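You operate a simulated robot arm through the tools that you are given. There is no shell and no other tool. Be economical: measure what you need, move in short steps, check, and stop when the job is done.

Carry out the task below with a simulated two-armed robot. There is one attempt and no reset: what you move stays moved.

## Task
Dust the blue panel and slide it along to the drying rack.
Fine: press the white tin's lid on first, so that no dust falls in; grey pad, which goes back. What is to be rubbed or washed off counts as gone when no trace of it is left.

The check looks at the end state, three seconds after you hand in, the way a careful person would. Anything else that was tipped, shoved, dropped, spilled or broken makes it a failure. A push-on lid holds only when it is set on centred and level and pressed home; a screw cap is set on level and turned clockwise until tight.

## Robot
Two 7-joint arms with fingered hands on one trunk that stands fixed in place. Base frame: the origin is at the foot of the trunk, x ahead of it, y to its left, z up. Readings come in mm, rad, newtons and seconds.
The left shoulder is at [204, 125, 1099], the right one opposite. With the tool pointing down near the work surface each hand reaches from about 120 to 560 mm from the base axis, measured 20 degrees to its own side. Payload 3.7 kg a hand.
The tool frame of a hand sits at the grasp point between the pads (the TCP): z along the fingers, y along the line on which they close. The tips reach 25 mm beyond it. Largest opening 88 mm; the body of the gripper starts 29 mm behind the TCP. The gripper is a hand of 5 fingers: y runs from the thumb to the fingers, the wrist lies at [-13, -97, -162] in the tool frame, and closing takes about 1.5 s.
Orientation is told as [roll, pitch, yaw] about the base's x, y, z axes, in that order, counted from this pose: with the fingers straight down and the wrist toward the robot, the tool's x, y and z point along [0, 1, 0], [1, 0, 0] and [0, 0, -1] of the base frame.

## Interface
- The arms move only by the tool send_rows. It takes "left_moves", "right_moves" or both (then of equal length, played together; a hand with none holds still); each is a list of rows, each a list of 6 numbers: the shift along the base's x, y, z in mm, then the turn, a rotation vector about the base's x, y, z in rad. In form: [[x, y, z, rx, ry, rz], ...]. A call has 1 to 8 rows; each row shifts and turns the commanded pose from where the row before left it. "left_grip" and "right_grip" are, for a hand that has rows, the opening, from 0 (shut) to 1 (fully open), set as the call begins (left out, the last holds). Each row takes 0.2 s and may step no farther than 50 mm and 0.15 rad from the row before; otherwise, or with a gripper value out of range, the whole call is refused. Where a pose cannot be reached the arm comes as near as it can. A force on the tool above 40 N (or 10 N above the force at the start of the call, whichever is more), or a blocked arm, ends the call early, and 0.2 s more pass. Each finger travels about 45 mm/s and halts on what it meets, pressing with about 27 N; the grip force reading is that of the motor and also rises with nothing between the fingers. The clock runs only during rows and for 0.2 s after the last one: add rows that do not move to give the fingers time. The reply holds the time, the measured pose of the TCP, the force on the tool along the base axes, the opening and the grip force, in the units named above and with some noise, with the torque about the TCP (base axes, N m) and any sound that the robot's microphone picked up.
- Cameras (640 x 400 px; columns grow to the right, rows downward): "scene" is now at [317.5, 33.1, 1248.9]; the picture's right is [0.36, -0.93, 0.00], its down [-0.41, -0.16, -0.90] and it looks along [0.84, 0.32, -0.44] (base axes); focal length 214 px, centre (320, 200). "left" rides on the left gripper at [-59, -79, -105] in its tool frame; the picture's right is [-0.73, -0.32, 0.61], its down [0.62, -0.68, 0.38] and it looks along [0.29, 0.66, 0.70] (tool axes); focal length 234 px, centre (320, 200). "right" rides on the right gripper at [59, -79, -105] in its tool frame; the picture's right is [-0.73, 0.32, -0.61], its down [-0.62, -0.68, 0.38] and it looks along [-0.29, 0.66, 0.70] (tool axes); focal length 234 px, centre (320, 200). There is no depth. A picture from a camera that has moved, and an enlarged one, comes with that camera's place and axes in the base frame and with its lens.
- grab_frame(camera): a new picture of that camera. No time passes.
- move_column(by): slides the trunk up (or, below 0, down) by that many mm; the arms and the scene camera ride with it, the base frame stays. It gives what a move gives, with no picture.
- move_fingers(index, middle, ring, little, thumb_bend, thumb_turn, hand): sets how far each is bent, from 0 (flat) to 100 (curled in); at 30 the hand is open as for a grip, at 70 the pads meet at the TCP. One left out holds its place. A second passes; each finger stops where it meets its share of the squeeze, and holds until it gets a number again. A gripper value or a shape takes the hand back. It gives what a move gives, with no picture; readings hold the bend of each and the force on index, middle, ring, little, thumb and palm. thumb_turn goes from beside the hand (0) to across from the fingers (100), as for a grip.
- set_grasp(shape, hand): the hand has 5 fingers and takes this shape, open, in about a second: jaw (thumb against the fingers, like two jaws); tri (thumb and two fingers); tip (a fingertip pinch); poke (one finger out to press); point (the index stretched); flat (the hand flat); cup (the hand cupped); fist (a fist). The gripper value then closes the fingers along that shape, each until it touches; the sizes above hold for jaw. It gives what a move gives, with no picture.
- head_to(pan, tilt): turns the head with the scene camera to pan (to the left, within 1.396 rad either way) and tilt (down, from -0.506 to 1.204), counted from straight ahead of the robot. It gives what a move gives.
- zoom(camera, box): a new picture of the part [left, top, right, bottom] of that camera's present view, enlarged. No time passes.
- hand_in(): hands the job in; it is judged then, once.

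Go step by step. Nothing tells you positions but the pictures and the camera data: compare them with the known pose of the tool, close in by small moves and look again before you grip or let go. The budget is 120 turns and 86 pictures, counting those below and the enlarged ones. Unless the task says otherwise, let go and move clear before handing in.

The tools are called after ">>>" as a command line: name --argument value ..., lists and objects as JSON in quotes. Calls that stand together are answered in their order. send_rows: Moves the arms, as the interface text tells. Its arguments: {"type":"object","properties":{"left_moves":{"type":"array","items":{"type":"array","items":{"type":"number"}}},"left_grip":{"type":"number"},"right_moves":{"type":"array","items":{"type":"array","items":{"type":"number"}}},"right_grip":{"type":"number"}},"required":[]} The other tools are called the same way: move_column (by) slides the trunk up or down; set_grasp (shape, hand) gives the hand a shape; move_fingers (index, middle, ring, little, thumb_bend, thumb_turn, hand) moves the fingers one by one; head_to (pan, tilt) turns the head that bears the scene camera; grab_frame (camera) takes a picture; zoom (camera, box) takes an enlarged picture of a part of a camera's view; hand_in () hands the job in.

At the start:

```text
time: 0.0
left_position: [410.5, 433.2, 1232.1]
left_orientation: [0.0, 0.001, 0.0]
left_contact_force: [-0.3, -0.1, -0.4]
left_torque: [0.01, 0.0, -0.01]
left_finger_gap: 87.8
left_gripper_force: 0.0
left_shape: jaw
left_bend: [30.0, 30.0, 30.0, 30.0, 30.0, 98.0]
left_finger forces: [0.0, 0.0, 0.0, 0.0, 0.0, 0.1]
right_position: [611.8, -105.3, 1129.0]
right_orientation: [0.002, 0.0, -0.002]
right_contact_force: [0.3, 0.2, 0.4]
right_torque: [0.01, -0.01, -0.01]
right_finger_gap: 87.5
right_gripper_force: 0.1
right_shape: jaw
right_bend: [30.0, 30.0, 30.0, 30.0, 30.0, 98.0]
right_finger forces: [0.0, 0.0, 0.0, 0.1, 0.0, 0.0]
trunk travel left (down, up): [-125.0, 290.0]
head pan, tilt: [0.368, 0.456]
```

scene: 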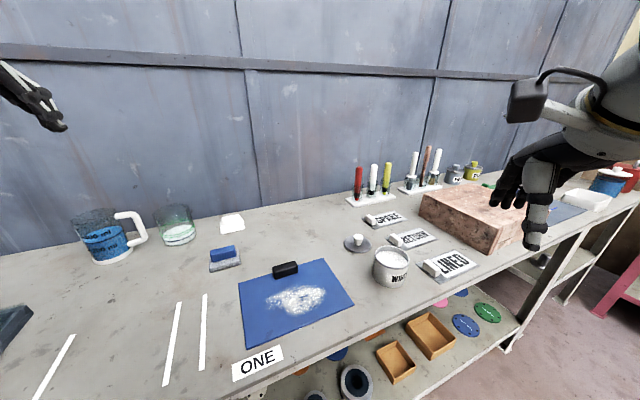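
right: 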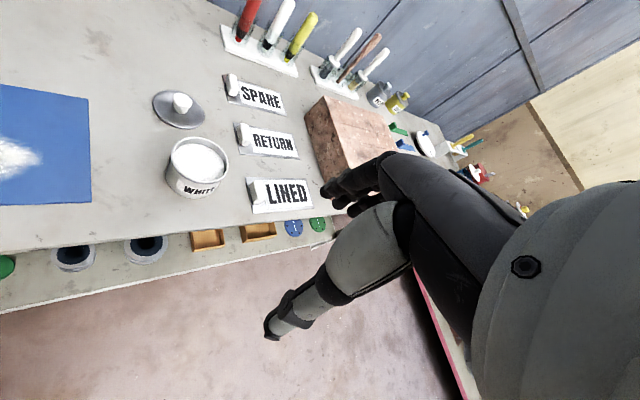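
left: 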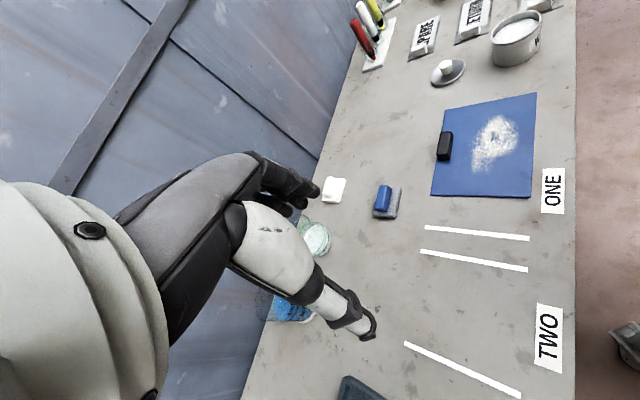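

I see a blue panel with white dust and a black block on it, a white tin with its lid lying behind it, a blue-handled grey pad and lines on the bench. Next I look left for the drying rack and enlarge the details.

>>> zoom --camera "scene" --box '[200, 190, 480, 390]'

>>> head_to --pan 0.9 --tilt 0.7

>>> grab_frame --camera "scene"

```text
2.00 times, centred on (340, 290) of scene
camera zoom: at [317.5, 33.1, 1248.9], right [0.36, -0.93, 0.0], down [-0.41, -0.16, -0.9], along [0.84, 0.32, -0.44], focal length 429 px, centre (280, 20)
```

zoom: 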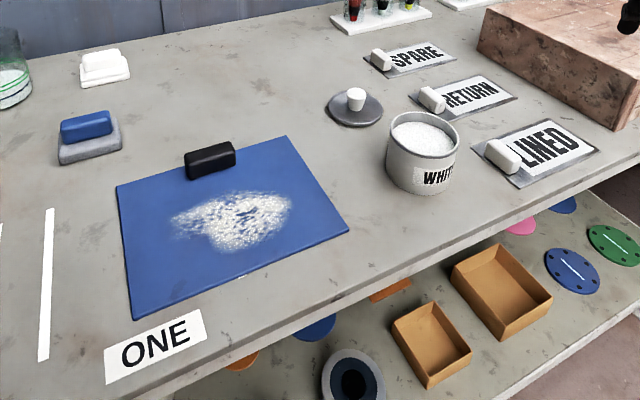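

```text
time: 1.0
left_position: [410.9, 433.0, 1230.6]
left_orientation: [-0.001, 0.001, 0.0]
left_contact_force: [0.5, -0.7, 1.0]
left_torque: [0.0, -0.02, 0.0]
left_finger_gap: 87.8
left_gripper_force: 0.0
left_shape: jaw
left_bend: [30.0, 30.0, 30.0, 30.0, 30.0, 98.0]
left_finger forces: [0.1, 0.1, 0.1, 0.0, 0.1, 0.0]
right_position: [612.9, -104.8, 1129.1]
right_orientation: [0.0, 0.0, 0.0]
right_contact_force: [-0.8, 0.0, -0.2]
right_torque: [0.01, 0.02, -0.01]
right_finger_gap: 87.5
right_gripper_force: 0.0
right_shape: jaw
right_bend: [30.0, 30.0, 30.0, 30.0, 30.0, 98.0]
right_finger forces: [0.0, 0.1, 0.0, 0.0, 0.0, 0.1]
trunk travel left (down, up): [-125.0, 290.0]
head pan, tilt: [0.901, 0.7]
```

```text
81 pictures are left
camera scene: at [284.7, 66.6, 1227.2], right [0.78, -0.62, 0.0], down [-0.4, -0.5, -0.77], along [0.48, 0.6, -0.64], focal length 214 px, centre (320, 200)
```

scene: 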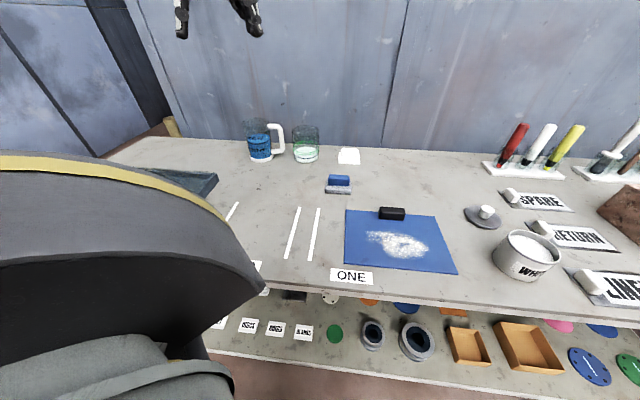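

The left upper arm hides the left part of the bench. I enlarge the left hand's view and check there.

>>> zoom --camera "left" --box '[300, 200, 620, 400]'

>>> head_to --pan 0.55 --tilt 0.9

>>> grab_frame --camera "scene"

```text
2.00 times, centred on (460, 300) of left
camera zoom: at [331.7, 375.7, 1337.4], right [-0.32, -0.73, -0.61], down [-0.68, 0.62, -0.38], along [0.66, 0.29, -0.7], focal length 468 px, centre (40, 0)
```

zoom: 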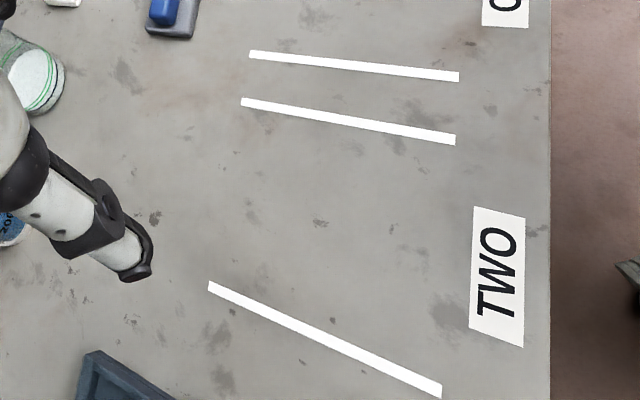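

```text
time: 1.8
left_position: [409.8, 433.3, 1231.3]
left_orientation: [-0.001, 0.001, -0.001]
left_contact_force: [-0.5, 0.2, 1.0]
left_torque: [0.0, -0.02, -0.02]
left_finger_gap: 87.8
left_gripper_force: 0.1
left_shape: jaw
left_bend: [30.0, 30.0, 30.0, 30.0, 30.0, 98.0]
left_finger forces: [0.1, 0.0, 0.0, 0.1, 0.1, 0.1]
right_position: [612.4, -104.2, 1129.7]
right_orientation: [0.001, 0.0, 0.0]
right_contact_force: [-0.2, -0.7, 0.1]
right_torque: [-0.02, 0.01, -0.03]
right_finger_gap: 87.5
right_gripper_force: 0.1
right_shape: jaw
right_bend: [30.0, 30.0, 30.0, 30.0, 30.0, 98.0]
right_finger forces: [0.0, 0.0, 0.0, 0.0, 0.0, 0.0]
trunk travel left (down, up): [-125.0, 290.0]
head pan, tilt: [0.55, 0.901]
```

```text
79 pictures are left
camera scene: at [293.4, 49.5, 1216.5], right [0.63, -0.78, 0.0], down [-0.58, -0.46, -0.67], along [0.53, 0.42, -0.74], focal length 214 px, centre (320, 200)
```

scene: 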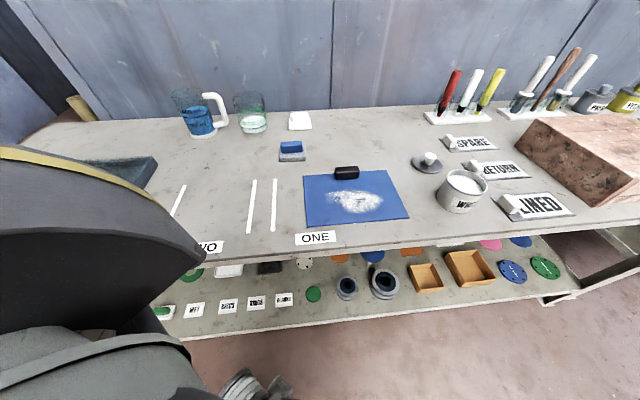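

The bench runs at about 45° to the robot, with its top near z≈850 and the panel centred near (612, 210). I turn the left hand to look at the left end, where the dark thing lies.

>>> send_rows --left_moves '[[0, 0, 0, 0, 0, 0.15], [0, 0, 0, 0, 0, 0.15], [0, 0, 0, 0, 0, 0.15], [0, 0, 0, 0, 0, 0.15], [0, 0, 0, 0, 0, 0.15], [0, 0, 0, 0, 0, 0.15]]'

>>> grab_frame --camera "left"

```text
time: 3.2
left_position: [411.3, 432.0, 1231.2]
left_orientation: [0.002, -0.001, 0.903]
left_contact_force: [0.3, 0.3, 0.7]
left_torque: [-0.01, 0.02, -0.02]
left_finger_gap: 87.8
left_gripper_force: 0.1
left_shape: jaw
left_bend: [30.0, 30.0, 30.0, 30.0, 30.0, 98.0]
left_finger forces: [0.0, 0.0, 0.1, 0.1, 0.1, 0.0]
right_position: [612.6, -106.2, 1129.0]
right_orientation: [0.001, 0.001, 0.001]
right_contact_force: [-0.5, 0.1, 0.6]
right_torque: [0.01, 0.01, -0.02]
right_finger_gap: 88.0
right_gripper_force: 0.1
right_shape: jaw
right_bend: [30.0, 30.0, 30.0, 30.0, 30.0, 98.0]
right_finger forces: [0.0, 0.0, 0.0, 0.0, 0.0, 0.0]
trunk travel left (down, up): [-125.0, 290.0]
head pan, tilt: [0.55, 0.901]
```

```text
78 pictures are left
camera left: at [408.6, 336.0, 1336.5], right [0.37, -0.7, -0.61], down [-0.91, -0.15, -0.38], along [0.18, 0.7, -0.7], focal length 234 px, centre (320, 200)
```

left: 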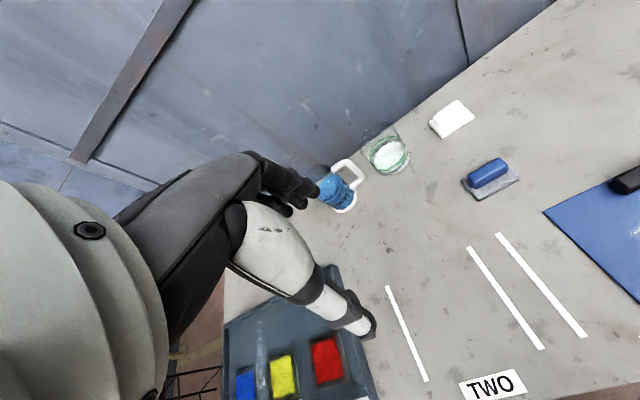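

There is a dark paint tray at the left and perhaps some wire mesh beyond it. I tilt the hand to look lower down and left.

>>> send_rows --left_moves '[[-30, 30, 0, 0, 0, 0.15], [-30, 30, 0, 0, 0, 0.15], [-30, 30, 0, 0, 0, 0.15], [-30, 30, 0, 0, 0, 0.15], [-30, 30, 0, 0, 0, 0.15]]'

>>> grab_frame --camera "left"

>>> head_to --pan 0.9 --tilt 0.9

>>> grab_frame --camera "scene"

```text
time: 4.4
left_position: [259.4, 584.2, 1233.3]
left_orientation: [-0.002, 0.0, 1.652]
left_contact_force: [-0.4, 0.1, -0.2]
left_torque: [-0.03, 0.01, 0.03]
left_finger_gap: 87.4
left_gripper_force: 0.2
left_shape: jaw
left_bend: [30.0, 30.0, 30.0, 30.0, 30.0, 98.0]
left_finger forces: [0.0, 0.0, 0.0, 0.0, 0.0, 0.1]
right_position: [612.2, -104.3, 1129.0]
right_orientation: [-0.001, 0.0, 0.0]
right_contact_force: [1.0, 0.5, 0.1]
right_torque: [-0.03, 0.01, -0.04]
right_finger_gap: 87.9
right_gripper_force: 0.0
right_shape: jaw
right_bend: [30.0, 30.0, 30.0, 30.0, 30.0, 98.0]
right_finger forces: [0.0, 0.1, 0.0, 0.0, 0.0, 0.1]
trunk travel left (down, up): [-125.0, 290.0]
head pan, tilt: [0.55, 0.901]
```

```text
77 pictures are left
camera left: at [324.1, 511.4, 1338.0], right [0.75, -0.26, -0.61], down [-0.57, -0.73, -0.38], along [-0.34, 0.63, -0.7], focal length 234 px, centre (320, 200)
```

left: 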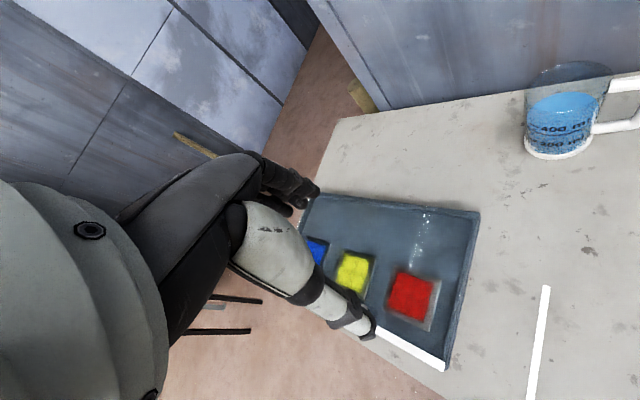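

```text
time: 5.2
left_position: [261.2, 583.9, 1232.0]
left_orientation: [-0.001, -0.002, 1.648]
left_contact_force: [-0.3, -1.1, -0.5]
left_torque: [0.03, 0.02, 0.0]
left_finger_gap: 87.8
left_gripper_force: 0.1
left_shape: jaw
left_bend: [30.0, 30.0, 30.0, 30.0, 30.0, 98.0]
left_finger forces: [0.0, 0.1, 0.0, 0.0, 0.0, 0.0]
right_position: [612.4, -104.1, 1128.2]
right_orientation: [0.0, -0.001, 0.001]
right_contact_force: [-0.3, -0.3, 0.2]
right_torque: [0.01, -0.01, -0.01]
right_finger_gap: 87.5
right_gripper_force: 0.1
right_shape: jaw
right_bend: [30.0, 30.0, 30.0, 30.0, 30.0, 98.0]
right_finger forces: [0.0, 0.0, 0.1, 0.0, 0.0, 0.0]
trunk travel left (down, up): [-125.0, 290.0]
head pan, tilt: [0.901, 0.901]
```

```text
76 pictures are left
camera scene: at [278.7, 59.2, 1211.0], right [0.78, -0.62, 0.0], down [-0.49, -0.61, -0.62], along [0.39, 0.49, -0.78], focal length 214 px, centre (320, 200)
```

scene: 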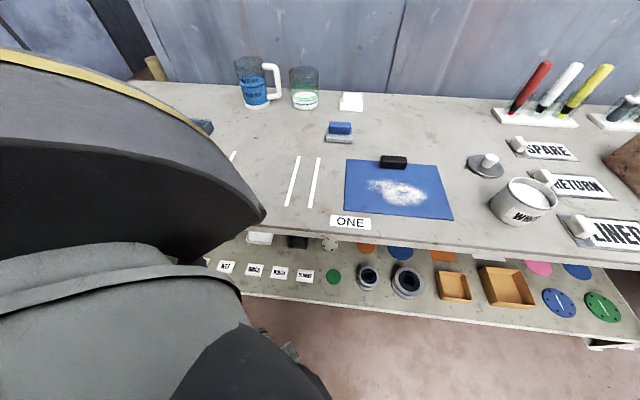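

The tray holds colour pads; I don't see a drying rack yet. I look at the shelf labels and at the right end of the bench.

>>> zoom --camera "scene" --box '[200, 210, 360, 310]'

>>> head_to --pan -0.15 --tilt 0.5

>>> grab_frame --camera "scene"

```text
4.00 times, centred on (280, 260) of scene
camera zoom: at [278.7, 59.2, 1211.0], right [0.78, -0.62, 0.0], down [-0.49, -0.61, -0.62], along [0.39, 0.49, -0.78], focal length 858 px, centre (480, -40)
```

zoom: 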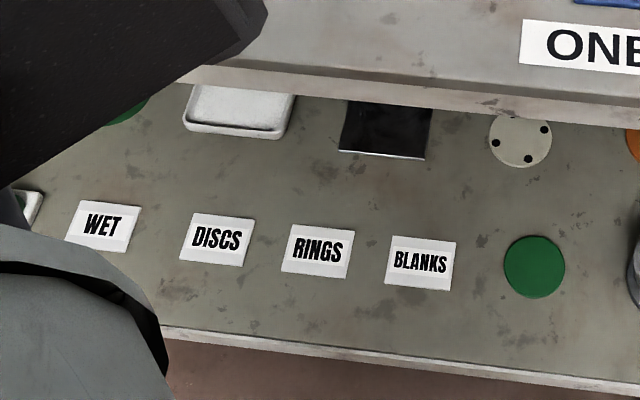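

```text
time: 6.5
left_position: [260.7, 583.3, 1232.3]
left_orientation: [0.001, 0.002, 1.646]
left_contact_force: [-0.2, -0.4, -0.3]
left_torque: [0.03, -0.01, 0.01]
left_finger_gap: 87.7
left_gripper_force: 0.1
left_shape: jaw
left_bend: [30.0, 30.0, 30.0, 30.0, 30.0, 98.0]
left_finger forces: [0.0, 0.0, 0.1, 0.0, 0.0, 0.0]
right_position: [611.8, -104.6, 1129.7]
right_orientation: [0.0, 0.0, 0.0]
right_contact_force: [1.2, 0.5, -0.3]
right_torque: [0.01, 0.04, 0.0]
right_finger_gap: 87.6
right_gripper_force: 0.1
right_shape: jaw
right_bend: [30.0, 30.0, 30.0, 30.0, 30.0, 98.0]
right_finger forces: [0.1, 0.0, 0.0, 0.0, 0.1, 0.0]
trunk travel left (down, up): [-125.0, 290.0]
head pan, tilt: [-0.15, 0.499]
```

```text
74 pictures are left
camera scene: at [321.8, -13.5, 1244.8], right [-0.15, -0.99, 0.0], down [-0.47, 0.07, -0.88], along [0.87, -0.13, -0.48], focal length 214 px, centre (320, 200)
```

scene: 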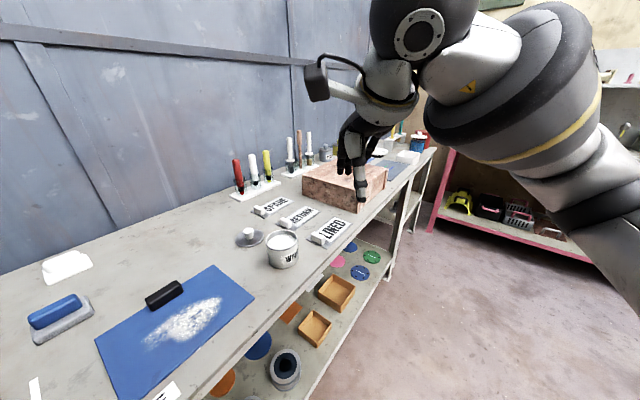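

No rack yet at the right, but there is something green up on the right wall. I look higher and farther round for a sign or key.

>>> head_to --pan -0.4 --tilt -0.15

>>> grab_frame --camera "scene"

>>> head_to --pan 0.7 --tilt -0.15

>>> grab_frame --camera "scene"

>>> head_to --pan 1.39 --tilt 0.3

>>> grab_frame --camera "scene"

```text
time: 7.5
left_position: [260.7, 582.5, 1233.1]
left_orientation: [-0.001, 0.001, 1.648]
left_contact_force: [0.2, 0.1, -0.4]
left_torque: [0.0, -0.01, -0.01]
left_finger_gap: 87.4
left_gripper_force: 0.0
left_shape: jaw
left_bend: [30.0, 30.0, 30.0, 30.0, 30.0, 98.0]
left_finger forces: [0.0, 0.1, 0.0, 0.0, 0.1, 0.1]
right_position: [613.2, -105.8, 1128.4]
right_orientation: [0.0, 0.0, 0.001]
right_contact_force: [0.6, -0.5, 0.3]
right_torque: [0.0, 0.01, -0.01]
right_finger_gap: 87.6
right_gripper_force: 0.1
right_shape: jaw
right_bend: [30.0, 30.0, 30.0, 30.0, 30.0, 98.0]
right_finger forces: [0.1, 0.1, 0.0, 0.0, 0.0, 0.0]
trunk travel left (down, up): [-125.0, 290.0]
head pan, tilt: [-0.4, -0.15]
```

```text
73 pictures are left
camera scene: at [310.4, -33.1, 1304.1], right [-0.39, -0.92, 0.0], down [0.14, -0.06, -0.99], along [0.91, -0.38, 0.15], focal length 214 px, centre (320, 200)
```

scene: 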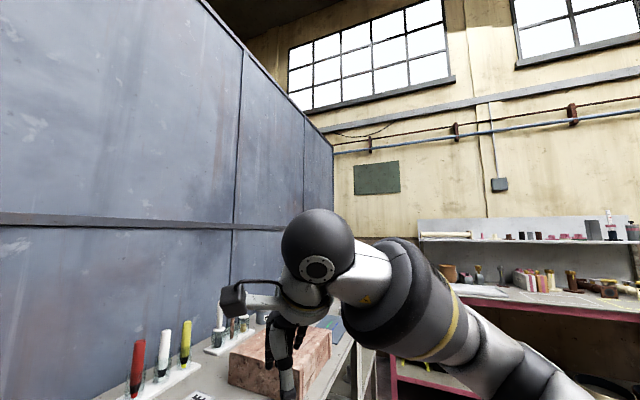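

```text
time: 8.9
left_position: [260.8, 583.7, 1232.4]
left_orientation: [-0.001, 0.001, 1.648]
left_contact_force: [0.4, 0.1, 0.1]
left_torque: [-0.01, -0.03, 0.0]
left_finger_gap: 87.9
left_gripper_force: 0.0
left_shape: jaw
left_bend: [30.0, 30.0, 30.0, 30.0, 30.0, 98.0]
left_finger forces: [0.1, 0.1, 0.0, 0.0, 0.1, 0.1]
right_position: [611.9, -105.0, 1128.7]
right_orientation: [0.001, 0.002, 0.0]
right_contact_force: [-0.3, 0.2, 0.3]
right_torque: [-0.03, 0.01, 0.0]
right_finger_gap: 87.7
right_gripper_force: 0.1
right_shape: jaw
right_bend: [30.0, 30.0, 30.0, 30.0, 30.0, 98.0]
right_finger forces: [0.0, 0.0, 0.0, 0.0, 0.0, 0.0]
trunk travel left (down, up): [-125.0, 290.0]
head pan, tilt: [0.7, -0.15]
```

```text
72 pictures are left
camera scene: at [297.1, 54.9, 1304.2], right [0.64, -0.77, 0.0], down [0.11, 0.1, -0.99], along [0.76, 0.64, 0.15], focal length 214 px, centre (320, 200)
```

scene: 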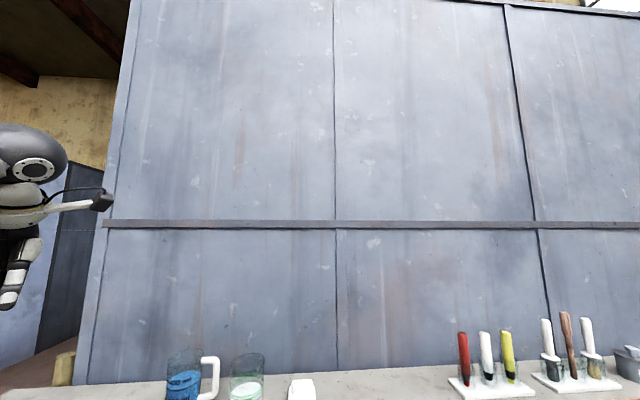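

```text
time: 9.9
left_position: [261.8, 583.5, 1232.5]
left_orientation: [0.001, -0.001, 1.649]
left_contact_force: [-0.6, -0.2, 0.5]
left_torque: [-0.02, -0.02, -0.02]
left_finger_gap: 87.6
left_gripper_force: 0.1
left_shape: jaw
left_bend: [30.0, 30.0, 30.0, 30.0, 30.0, 98.0]
left_finger forces: [0.1, 0.0, 0.1, 0.1, 0.1, 0.1]
right_position: [611.6, -105.1, 1128.6]
right_orientation: [0.001, -0.001, -0.002]
right_contact_force: [0.4, 0.7, 0.6]
right_torque: [0.02, -0.01, 0.03]
right_finger_gap: 88.0
right_gripper_force: 0.1
right_shape: jaw
right_bend: [30.0, 30.0, 30.0, 30.0, 30.0, 98.0]
right_finger forces: [0.0, 0.0, 0.1, 0.0, 0.0, 0.1]
trunk travel left (down, up): [-125.0, 290.0]
head pan, tilt: [1.389, 0.3]
```

```text
71 pictures are left
camera scene: at [248.8, 91.9, 1263.3], right [0.98, -0.18, 0.0], down [-0.05, -0.29, -0.96], along [0.17, 0.94, -0.3], focal length 214 px, centre (320, 200)
```

scene: 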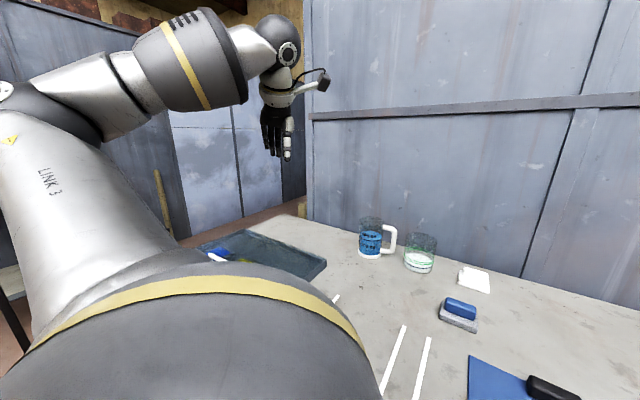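

The tray has a white strip on its front side, perhaps a label, so I enlarge that and the shelf behind it. I also check the bench's right end.

>>> zoom --camera "left" --box '[340, 290, 500, 390]'

>>> zoom --camera "right" --box '[320, 70, 560, 220]'

```text
4.00 times, centred on (420, 340) of left
camera zoom: at [325.3, 510.2, 1338.0], right [0.75, -0.27, -0.61], down [-0.57, -0.73, -0.38], along [-0.34, 0.63, -0.7], focal length 937 px, centre (-80, -360)
```

zoom: 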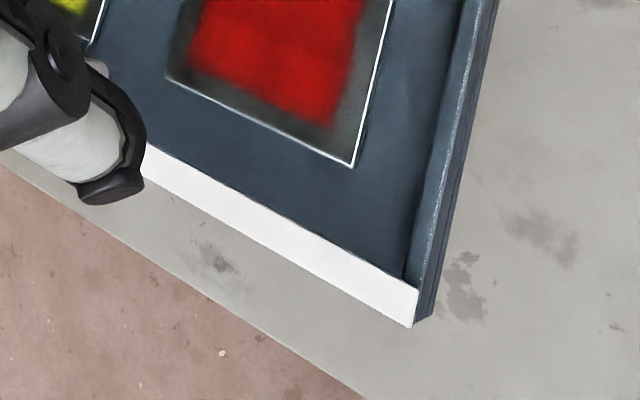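

```text
2.67 times, centred on (440, 145) of right
camera zoom: at [534.0, -46.2, 1234.2], right [0.32, -0.73, 0.61], down [-0.68, -0.62, -0.38], along [0.66, -0.29, -0.7], focal length 624 px, centre (0, 347)
```

zoom: 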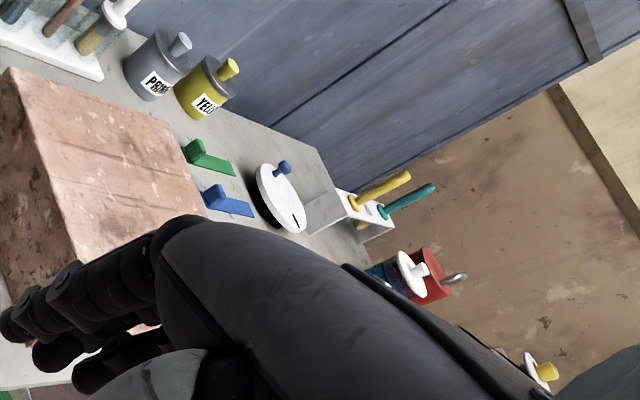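

The strip faces the front of the bench and might be a label. I bring the left hand back in front of it to read it.

>>> send_rows --left_moves '[[-20, -34, -30, 0, 0, -0.05], [-20, -34, -30, 0, 0, -0.05], [-20, -34, -30, 0, 0, -0.05], [-20, -34, -30, 0, 0, -0.05], [-20, -34, -30, 0, 0, -0.05]]'

>>> grab_frame --camera "left"

>>> grab_frame --camera "scene"

```text
time: 11.1
left_position: [213.5, 465.9, 1120.5]
left_orientation: [-0.001, -0.001, 1.399]
left_contact_force: [0.5, -0.1, -0.8]
left_torque: [0.0, 0.01, 0.01]
left_finger_gap: 87.7
left_gripper_force: 0.2
left_shape: jaw
left_bend: [30.0, 30.0, 30.0, 30.0, 30.0, 98.0]
left_finger forces: [0.0, 0.1, 0.1, 0.0, 0.1, 0.1]
left hand out of reach, approached as far as the arm can: row 3, 4, 5
right_position: [612.3, -105.3, 1129.6]
right_orientation: [-0.001, 0.001, 0.0]
right_contact_force: [0.0, -0.5, -0.7]
right_torque: [-0.08, 0.02, 0.01]
right_finger_gap: 87.8
right_gripper_force: 0.1
right_shape: jaw
right_bend: [30.0, 30.0, 30.0, 30.0, 30.0, 98.0]
right_finger forces: [0.1, 0.1, 0.0, 0.0, 0.1, 0.1]
trunk travel left (down, up): [-125.0, 290.0]
head pan, tilt: [1.389, 0.3]
```

```text
68 pictures are left
camera left: at [256.6, 378.8, 1226.9], right [0.66, -0.44, -0.61], down [-0.73, -0.56, -0.38], along [-0.17, 0.7, -0.7], focal length 234 px, centre (320, 200)
```

left: 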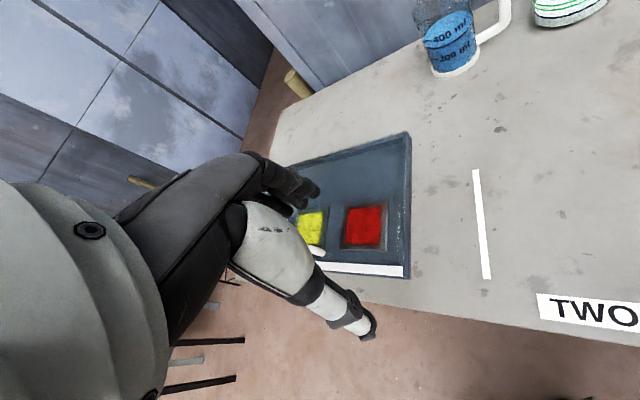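

```text
67 pictures are left
camera scene: at [248.7, 91.9, 1263.3], right [0.98, -0.18, 0.0], down [-0.05, -0.29, -0.96], along [0.17, 0.94, -0.3], focal length 214 px, centre (320, 200)
```

scene: 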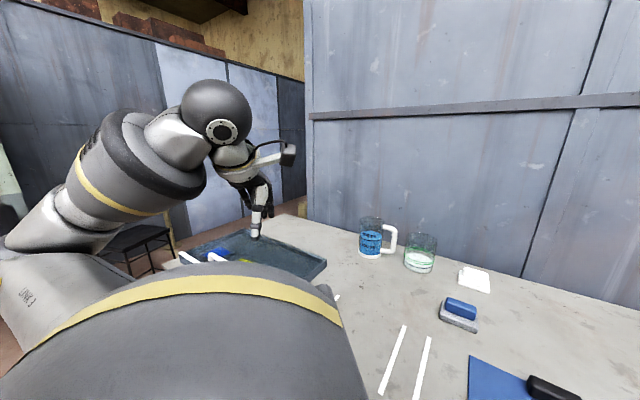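

I enlarge the tray front, and the zone marked TWO.

>>> zoom --camera "left" --box '[300, 220, 460, 320]'

```text
4.00 times, centred on (380, 270) of left
camera zoom: at [256.6, 378.8, 1226.9], right [0.66, -0.44, -0.61], down [-0.73, -0.56, -0.38], along [-0.17, 0.7, -0.7], focal length 937 px, centre (80, -80)
```

zoom: 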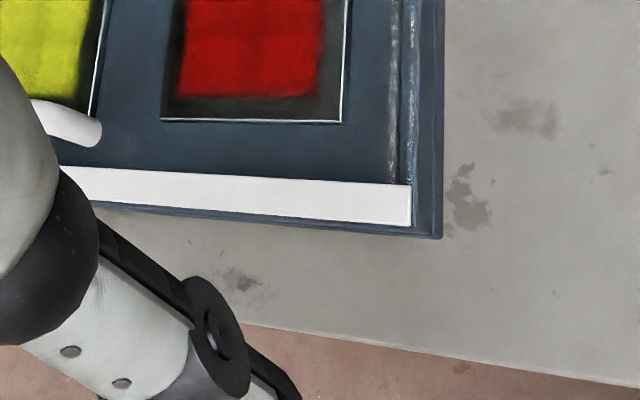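

The strip may carry text that the thumb hides. I swing the hand back up and farther left so that the tray shows clear of it.

>>> send_rows --left_moves '[[15, 15, 30, 0, 0, 0.15], [15, 15, 30, 0, 0, 0.15], [10, 15, 30, 0, 0, 0.15], [0, 0, 0, 0, 0, 0.15], [0, 0, 0, 0, 0, 0.15], [0, 0, 0, 0, 0, 0.15]]'

>>> grab_frame --camera "left"

```text
time: 12.5
left_position: [274.7, 527.8, 1197.1]
left_orientation: [0.0, 0.001, 2.3]
left_contact_force: [0.9, 0.1, 0.1]
left_torque: [0.0, 0.02, 0.0]
left_finger_gap: 87.8
left_gripper_force: 0.0
left_shape: jaw
left_bend: [30.0, 30.0, 30.0, 30.0, 30.0, 98.0]
left_finger forces: [0.0, 0.0, 0.0, 0.0, 0.0, 0.0]
left hand out of reach, approached as far as the arm can: row 4, 5, 6
right_position: [612.5, -103.6, 1128.8]
right_orientation: [0.0, 0.001, 0.0]
right_contact_force: [0.2, 0.4, 0.1]
right_torque: [0.06, -0.01, 0.01]
right_finger_gap: 87.8
right_gripper_force: 0.1
right_shape: jaw
right_bend: [30.0, 30.0, 30.0, 30.0, 30.0, 98.0]
right_finger forces: [0.1, 0.0, 0.1, 0.0, 0.0, 0.0]
trunk travel left (down, up): [-125.0, 290.0]
head pan, tilt: [1.389, 0.3]
```

```text
65 pictures are left
camera left: at [371.2, 508.4, 1303.7], right [0.76, 0.24, -0.61], down [-0.01, -0.92, -0.38], along [-0.65, 0.3, -0.7], focal length 234 px, centre (320, 200)
```

left: 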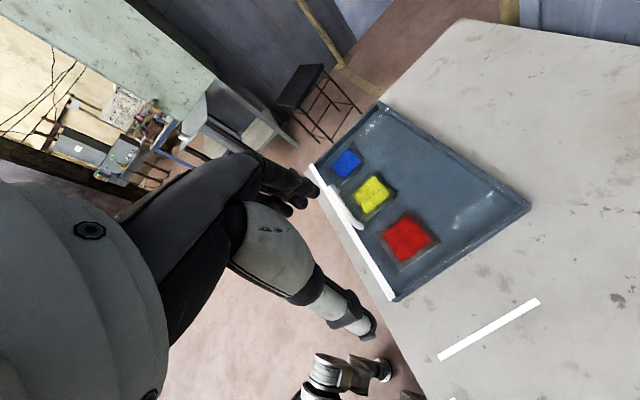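

>>> zoom --camera "left" --box '[300, 150, 460, 250]'

```text
4.00 times, centred on (380, 200) of left
camera zoom: at [371.2, 508.4, 1303.7], right [0.76, 0.24, -0.61], down [-0.01, -0.92, -0.38], along [-0.65, 0.3, -0.7], focal length 937 px, centre (80, 200)
```

zoom: 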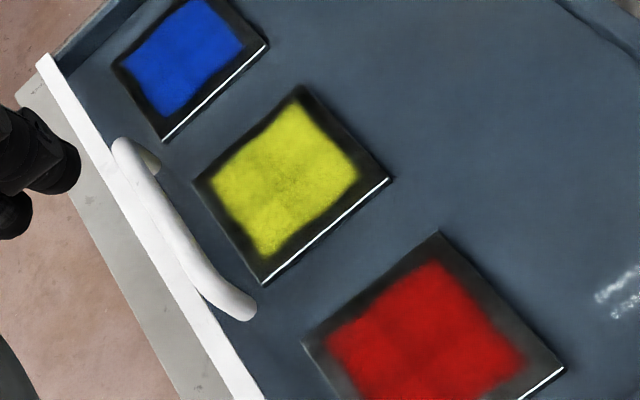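

It is a tray with colour tiles and a handle, with no text on it. I draw the right arm back and look at the right end of the bench for another candidate.

>>> send_rows --right_moves '[[-45, -15, 0, 0, 0, -0.1], [-45, -15, 0, 0, 0, -0.1], [-45, -15, 0, 0, 0, -0.1], [-45, -15, 0, 0, 0, -0.1], [-30, -15, 0, 0, 0, -0.1]]'

>>> head_to --pan 0.1 --tilt 0.4

>>> grab_frame --camera "scene"

>>> grab_frame --camera "right"

```text
time: 13.7
left_position: [274.8, 527.0, 1199.6]
left_orientation: [-0.002, 0.001, 2.3]
left_contact_force: [-0.5, 0.0, -0.3]
left_torque: [0.03, 0.02, 0.01]
left_finger_gap: 87.7
left_gripper_force: 0.1
left_shape: jaw
left_bend: [30.0, 30.0, 30.0, 30.0, 30.0, 98.0]
left_finger forces: [0.0, 0.1, 0.0, 0.0, 0.1, 0.0]
right_position: [417.5, -172.9, 1154.4]
right_orientation: [0.0, 0.001, -0.503]
right_contact_force: [-0.1, -0.1, 0.2]
right_torque: [-0.04, -0.01, -0.02]
right_finger_gap: 87.8
right_gripper_force: 0.0
right_shape: jaw
right_bend: [30.0, 30.0, 30.0, 30.0, 30.0, 98.0]
right_finger forces: [0.1, 0.0, 0.0, 0.1, 0.1, 0.1]
right hand out of reach, approached as far as the arm can: row 4, 5
trunk travel left (down, up): [-125.0, 290.0]
head pan, tilt: [1.389, 0.3]
```

```text
time: 15.2
left_position: [274.6, 527.3, 1199.5]
left_orientation: [0.0, 0.0, 2.298]
left_contact_force: [0.3, 0.2, -0.8]
left_torque: [0.05, 0.0, 0.02]
left_finger_gap: 87.7
left_gripper_force: 0.0
left_shape: jaw
left_bend: [30.0, 30.0, 30.0, 30.0, 30.0, 98.0]
left_finger forces: [0.1, 0.0, 0.1, 0.0, 0.0, 0.1]
right_position: [421.3, -172.5, 1154.7]
right_orientation: [0.005, 0.002, -0.501]
right_contact_force: [-20.1, -47.8, 27.4]
right_torque: [8.45, -1.06, 4.5]
right_finger_gap: 87.8
right_gripper_force: 0.0
right_shape: jaw
right_bend: [30.0, 30.0, 30.0, 30.0, 30.0, 98.0]
right_finger forces: [0.1, 0.0, 0.1, 0.0, 0.0, 0.1]
trunk travel left (down, up): [-125.0, 290.0]
head pan, tilt: [0.099, 0.4]
```

```text
63 pictures are left
camera scene: at [263.3, 87.2, 1254.2], right [0.94, -0.34, 0.0], down [-0.13, -0.36, -0.92], along [0.31, 0.87, -0.39], focal length 214 px, centre (320, 200)
```

scene: 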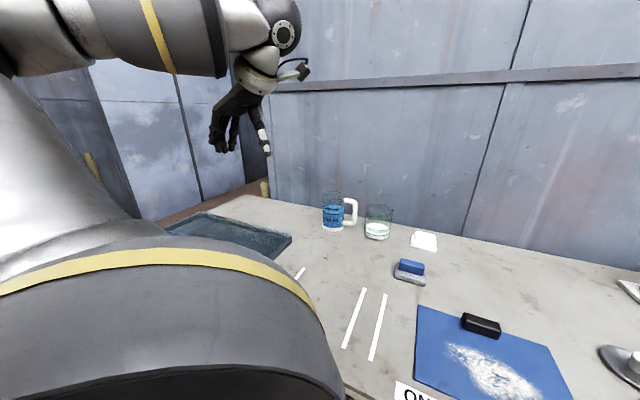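

```text
62 pictures are left
camera right: at [379.5, -83.8, 1260.6], right [-0.07, -0.79, 0.6], down [-0.9, -0.22, -0.39], along [0.44, -0.57, -0.7], focal length 234 px, centre (320, 200)
```

right: 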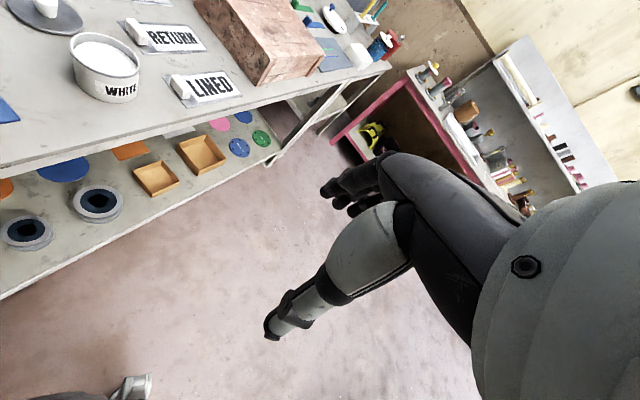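

The head seems to have met the right forearm, which feels a force. I turn the head back and bring the right hand away from it.

>>> head_to --pan 1.25 --tilt 0.35

>>> send_rows --right_moves '[[30, -5, -10, 0, 0, 0.1], [40, -10, -10, 0, 0, 0.1], [40, -20, 0, 0, 0, 0.1], [40, -20, 0, 0, 0, 0.1]]'

>>> grab_frame --camera "scene"

```text
time: 16.6
left_position: [274.3, 526.6, 1199.0]
left_orientation: [0.0, 0.001, 2.297]
left_contact_force: [0.0, 0.1, 0.1]
left_torque: [-0.03, -0.06, -0.04]
left_finger_gap: 87.7
left_gripper_force: 0.0
left_shape: jaw
left_bend: [30.0, 30.0, 30.0, 30.0, 30.0, 98.0]
left_finger forces: [0.1, 0.1, 0.0, 0.0, 0.0, 0.0]
right_position: [420.9, -172.1, 1152.8]
right_orientation: [-0.004, 0.002, -0.497]
right_contact_force: [0.0, 0.1, -0.5]
right_torque: [0.02, 0.01, 0.0]
right_finger_gap: 87.9
right_gripper_force: 0.0
right_shape: jaw
right_bend: [30.0, 30.0, 30.0, 30.0, 30.0, 98.0]
right_finger forces: [0.0, 0.0, 0.0, 0.1, 0.0, 0.0]
trunk travel left (down, up): [-125.0, 290.0]
head pan, tilt: [1.25, 0.351]
```

```text
time: 17.6
left_position: [274.7, 526.3, 1198.7]
left_orientation: [0.0, -0.003, 2.298]
left_contact_force: [0.2, 0.1, 0.5]
left_torque: [-0.01, -0.01, -0.02]
left_finger_gap: 87.6
left_gripper_force: 0.0
left_shape: jaw
left_bend: [30.0, 30.0, 30.0, 30.0, 30.0, 98.0]
left_finger forces: [0.0, 0.0, 0.0, 0.1, 0.0, 0.0]
right_position: [571.8, -229.2, 1130.9]
right_orientation: [0.0, -0.001, -0.1]
right_contact_force: [0.1, 0.1, -0.2]
right_torque: [-0.04, 0.02, 0.06]
right_finger_gap: 87.6
right_gripper_force: 0.2
right_shape: jaw
right_bend: [30.0, 30.0, 30.0, 30.0, 30.0, 98.0]
right_finger forces: [0.0, 0.0, 0.1, 0.1, 0.0, 0.0]
trunk travel left (down, up): [-125.0, 290.0]
head pan, tilt: [1.25, 0.351]
```

```text
61 pictures are left
camera scene: at [262.0, 88.1, 1258.3], right [0.95, -0.32, 0.0], down [-0.11, -0.33, -0.94], along [0.3, 0.89, -0.34], focal length 214 px, centre (320, 200)
```

scene: 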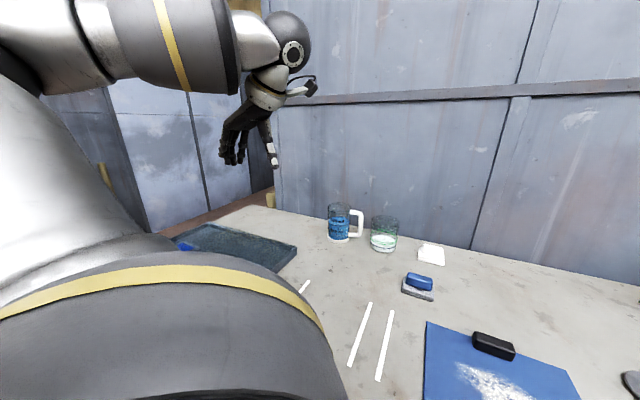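

The arm is free again and nothing was touched. I look at the right end of the bench now.

>>> head_to --pan 0.1 --tilt 0.4

>>> grab_frame --camera "scene"

```text
time: 18.9
left_position: [275.8, 526.3, 1198.5]
left_orientation: [0.0, 0.001, 2.298]
left_contact_force: [0.0, -0.1, 0.5]
left_torque: [0.01, -0.01, -0.05]
left_finger_gap: 87.9
left_gripper_force: 0.2
left_shape: jaw
left_bend: [30.0, 30.0, 30.0, 30.0, 30.0, 98.0]
left_finger forces: [0.0, 0.0, 0.1, 0.1, 0.0, 0.0]
right_position: [569.5, -227.6, 1131.7]
right_orientation: [0.0, -0.002, -0.1]
right_contact_force: [-0.1, -0.4, -0.2]
right_torque: [0.0, 0.01, -0.01]
right_finger_gap: 87.6
right_gripper_force: 0.1
right_shape: jaw
right_bend: [30.0, 30.0, 30.0, 30.0, 30.0, 98.0]
right_finger forces: [0.0, 0.1, 0.1, 0.0, 0.1, 0.0]
trunk travel left (down, up): [-125.0, 290.0]
head pan, tilt: [0.099, 0.4]
```

```text
60 pictures are left
camera scene: at [324.0, 9.3, 1254.0], right [0.1, -0.99, 0.0], down [-0.39, -0.04, -0.92], along [0.92, 0.09, -0.39], focal length 214 px, centre (320, 200)
```

scene: 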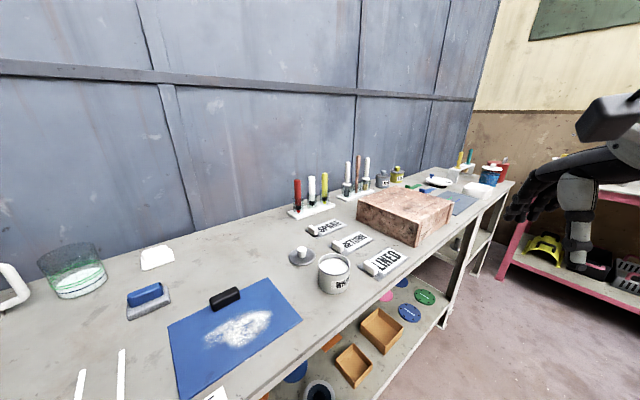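

>>> zoom --camera "scene" --box '[350, 130, 540, 249]'

```text
3.36 times, centred on (445, 190) of scene
camera zoom: at [324.0, 9.3, 1254.0], right [0.1, -0.99, 0.0], down [-0.39, -0.04, -0.92], along [0.92, 0.09, -0.39], focal length 721 px, centre (-100, 235)
```

zoom: 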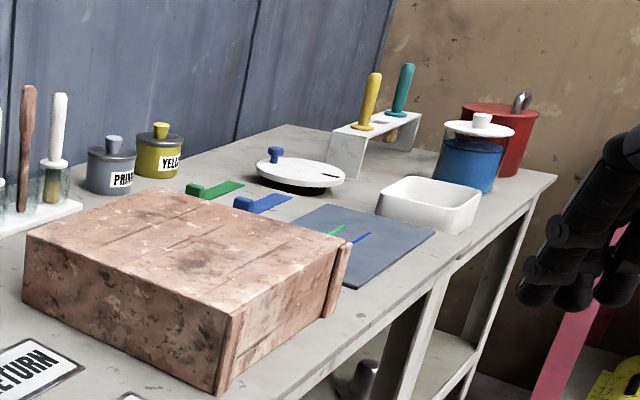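

The right end holds only tins, brushes and a dish, so the tray at the left is the likeliest rack. I enlarge it and the marked slots from the present left view.

>>> zoom --camera "left" --box '[300, 90, 620, 290]'

>>> zoom --camera "left" --box '[380, 180, 560, 310]'

```text
2.00 times, centred on (460, 190) of left
camera zoom: at [370.5, 507.8, 1304.0], right [0.76, 0.24, -0.61], down [-0.01, -0.92, -0.38], along [-0.65, 0.3, -0.7], focal length 468 px, centre (40, 220)
```

zoom: 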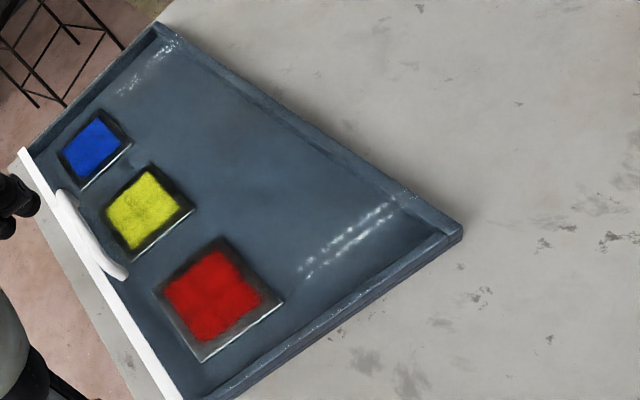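

```text
3.08 times, centred on (470, 245) of left
camera zoom: at [370.5, 507.8, 1304.0], right [0.76, 0.24, -0.61], down [-0.01, -0.92, -0.38], along [-0.65, 0.3, -0.7], focal length 720 px, centre (-142, 62)
```

zoom: 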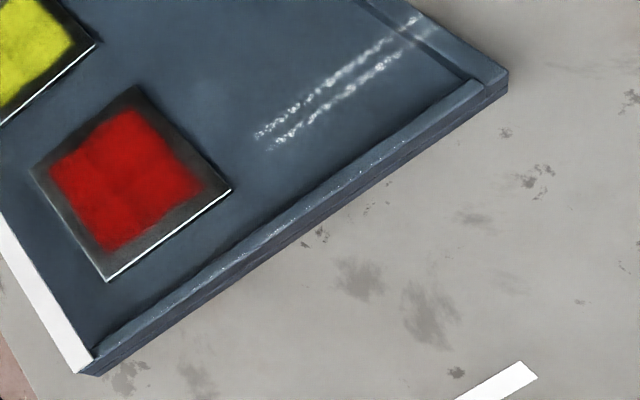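

I still need to know what counts as the drying rack; a dark green board hangs on the far wall, so I enlarge it and check beneath the left bench end.

>>> zoom --camera "scene" --box '[480, 0, 640, 100]'

>>> zoom --camera "left" --box '[0, 20, 380, 257]'

```text
4.00 times, centred on (560, 50) of scene
camera zoom: at [324.0, 9.3, 1254.0], right [0.1, -0.99, 0.0], down [-0.39, -0.04, -0.92], along [0.92, 0.09, -0.39], focal length 858 px, centre (-640, 800)
```

zoom: 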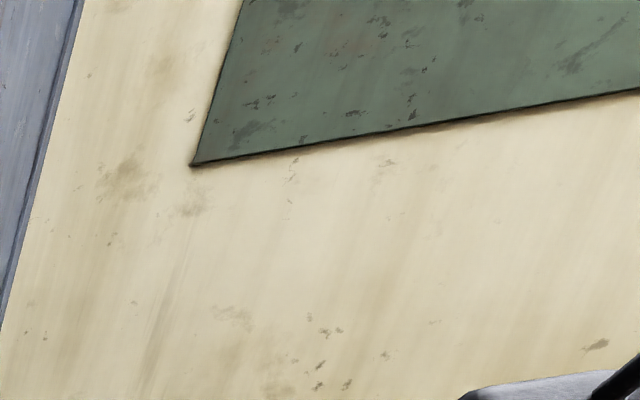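

```text
1.68 times, centred on (190, 138) of left
camera zoom: at [370.5, 507.8, 1304.0], right [0.76, 0.24, -0.61], down [-0.01, -0.92, -0.38], along [-0.65, 0.3, -0.7], focal length 394 px, centre (539, 304)
```

zoom: 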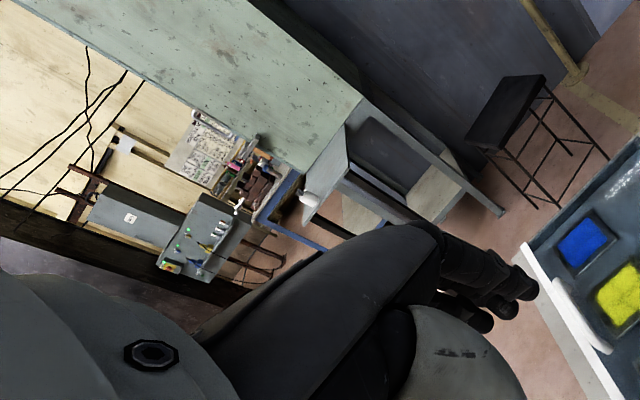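

No sign there. I bring the left hand forward with the trunk raised, so that the hanging upper arm no longer hides the tray's front from the head camera.

>>> send_rows --left_moves '[[15, -10, 0, 0, 0, -0.15], [15, -10, 0, 0, 0, -0.15], [15, -10, 0, 0, 0, -0.15], [15, -15, 0, 0, 0, -0.15], [20, -15, 0, 0, 0, -0.15], [20, -20, 0, 0, 0, -0.15], [20, -20, 0, 0, 0, -0.15], [20, -20, 0, 0, 0, -0.15]]'

>>> move_column --by 200

>>> send_rows --left_moves '[[10, -10, -40, 0, 0, -0.1], [10, -10, -45, 0, 0, -0.1], [10, -10, -45, 0, 0, -0.1], [10, -10, -45, 0, 0, 0], [0, 0, -45, 0, 0, 0], [0, 0, -45, 0, 0, 0], [0, 0, -40, 0, 0, 0]]'

>>> head_to --pan 1.2 --tilt 0.8

>>> grab_frame --camera "scene"

```text
time: 20.7
left_position: [414.5, 407.5, 1198.4]
left_orientation: [0.0, 0.001, 1.096]
left_contact_force: [0.7, 0.2, -0.7]
left_torque: [0.01, -0.02, -0.01]
left_finger_gap: 87.7
left_gripper_force: 0.0
left_shape: jaw
left_bend: [30.0, 30.0, 30.0, 30.0, 30.0, 98.0]
left_finger forces: [0.1, 0.0, 0.1, 0.1, 0.0, 0.0]
right_position: [569.6, -228.1, 1131.4]
right_orientation: [-0.001, 0.0, -0.1]
right_contact_force: [0.4, -0.6, 0.3]
right_torque: [0.01, 0.0, 0.0]
right_finger_gap: 87.8
right_gripper_force: 0.1
right_shape: jaw
right_bend: [30.0, 30.0, 30.0, 30.0, 30.0, 98.0]
right_finger forces: [0.0, 0.0, 0.0, 0.1, 0.0, 0.1]
trunk travel left (down, up): [-125.0, 290.0]
head pan, tilt: [0.099, 0.4]
```

```text
time: 22.9
left_position: [414.9, 406.1, 1400.1]
left_orientation: [0.003, 0.0, 1.099]
left_contact_force: [0.2, 0.6, -0.1]
left_torque: [0.0, 0.03, 0.03]
left_finger_gap: 87.7
left_gripper_force: 0.0
left_shape: jaw
left_bend: [30.0, 30.0, 30.0, 30.0, 30.0, 98.0]
left_finger forces: [0.0, 0.0, 0.1, 0.1, 0.1, 0.0]
right_position: [569.1, -227.0, 1331.7]
right_orientation: [-0.001, 0.001, -0.1]
right_contact_force: [1.3, 0.3, -0.5]
right_torque: [0.0, 0.01, -0.02]
right_finger_gap: 87.5
right_gripper_force: 0.0
right_shape: jaw
right_bend: [30.0, 30.0, 30.0, 30.0, 30.0, 98.0]
right_finger forces: [0.0, 0.0, 0.0, 0.0, 0.0, 0.0]
trunk travel left (down, up): [-325.0, 90.0]
head pan, tilt: [0.099, 0.4]
```

```text
time: 24.5
left_position: [454.1, 367.5, 1095.5]
left_orientation: [-0.001, 0.0, 0.799]
left_contact_force: [-0.9, -0.4, -0.6]
left_torque: [-0.02, 0.04, 0.02]
left_finger_gap: 87.6
left_gripper_force: 0.1
left_shape: jaw
left_bend: [30.0, 30.0, 30.0, 30.0, 30.0, 98.0]
left_finger forces: [0.1, 0.0, 0.1, 0.2, 0.0, 0.0]
right_position: [569.3, -226.8, 1334.0]
right_orientation: [-0.002, -0.001, -0.1]
right_contact_force: [-0.1, 0.0, 0.0]
right_torque: [0.01, -0.01, 0.01]
right_finger_gap: 87.7
right_gripper_force: 0.1
right_shape: jaw
right_bend: [30.0, 30.0, 30.0, 30.0, 30.0, 98.0]
right_finger forces: [0.0, 0.1, 0.1, 0.1, 0.0, 0.0]
trunk travel left (down, up): [-325.0, 90.0]
head pan, tilt: [0.099, 0.4]
```

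```text
time: 25.8
left_position: [452.7, 367.4, 1095.4]
left_orientation: [0.0, -0.001, 0.801]
left_contact_force: [-0.1, 0.5, 0.6]
left_torque: [-0.01, 0.0, 0.01]
left_finger_gap: 87.8
left_gripper_force: 0.0
left_shape: jaw
left_bend: [30.0, 30.0, 30.0, 30.0, 30.0, 98.0]
left_finger forces: [0.0, 0.0, 0.0, 0.0, 0.0, 0.0]
right_position: [568.9, -227.7, 1334.3]
right_orientation: [0.0, 0.001, -0.099]
right_contact_force: [0.6, 0.0, 0.4]
right_torque: [0.0, -0.02, 0.01]
right_finger_gap: 87.4
right_gripper_force: 0.1
right_shape: jaw
right_bend: [30.0, 30.0, 30.0, 30.0, 30.0, 98.0]
right_finger forces: [0.0, 0.0, 0.0, 0.0, 0.1, 0.1]
trunk travel left (down, up): [-325.0, 90.0]
head pan, tilt: [1.201, 0.799]
```

```text
54 pictures are left
camera scene: at [79.2, 75.3, 1434.1], right [0.93, -0.36, 0.0], down [-0.26, -0.67, -0.7], along [0.25, 0.65, -0.72], focal length 214 px, centre (320, 200)
```

scene: 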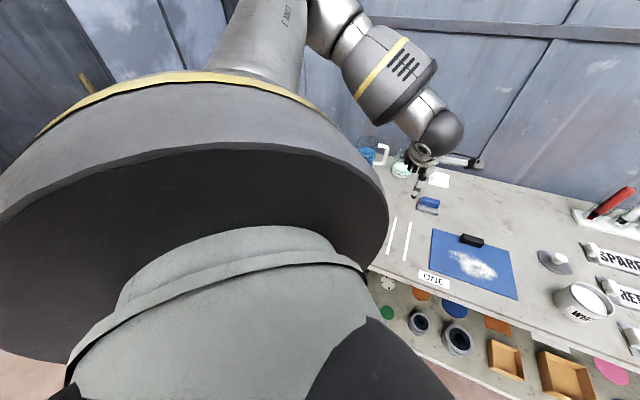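

With the trunk up, the shoulder sits farther back, so the left hand should reach in front of the tray now. I bring its camera there to read the tray's front.

>>> send_rows --left_moves '[[-38, 2, 5, 0, 0, 0.144], [-38, 2, 5, 0, 0, 0.144], [-38, 2, 5, 0, 0, 0.144], [-38, 2, 0, 0, 0, 0.144], [-38, 2, 0, 0, 0, 0.144], [-38, 2, 0, 0, 0, 0.144], [-38, 5, 0, 0, 0, 0.144], [-38, 5, 0, 0, 0, 0.144]]'

>>> grab_frame --camera "left"

```text
time: 27.6
left_position: [239.6, 433.9, 1092.2]
left_orientation: [0.003, 0.0, 1.956]
left_contact_force: [0.6, -0.3, 0.0]
left_torque: [-0.01, -0.03, 0.0]
left_finger_gap: 87.7
left_gripper_force: 0.1
left_shape: jaw
left_bend: [30.0, 30.0, 30.0, 30.0, 30.0, 98.0]
left_finger forces: [0.0, 0.0, 0.1, 0.0, 0.1, 0.0]
left hand out of reach, approached as far as the arm can: row 4, 5, 6, 7, 8
right_position: [568.0, -229.2, 1335.4]
right_orientation: [0.0, 0.001, -0.1]
right_contact_force: [0.1, 0.6, 0.3]
right_torque: [0.0, 0.01, 0.01]
right_finger_gap: 87.8
right_gripper_force: 0.1
right_shape: jaw
right_bend: [30.0, 30.0, 30.0, 30.0, 30.0, 98.0]
right_finger forces: [0.1, 0.0, 0.0, 0.0, 0.0, 0.0]
trunk travel left (down, up): [-325.0, 90.0]
head pan, tilt: [1.201, 0.799]
```

```text
53 pictures are left
camera left: at [323.2, 383.0, 1197.7], right [0.79, -0.03, -0.61], down [-0.32, -0.87, -0.38], along [-0.52, 0.5, -0.7], focal length 234 px, centre (320, 200)
```

left: 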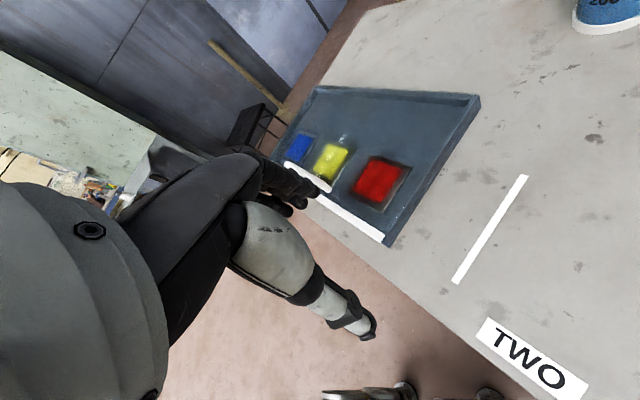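

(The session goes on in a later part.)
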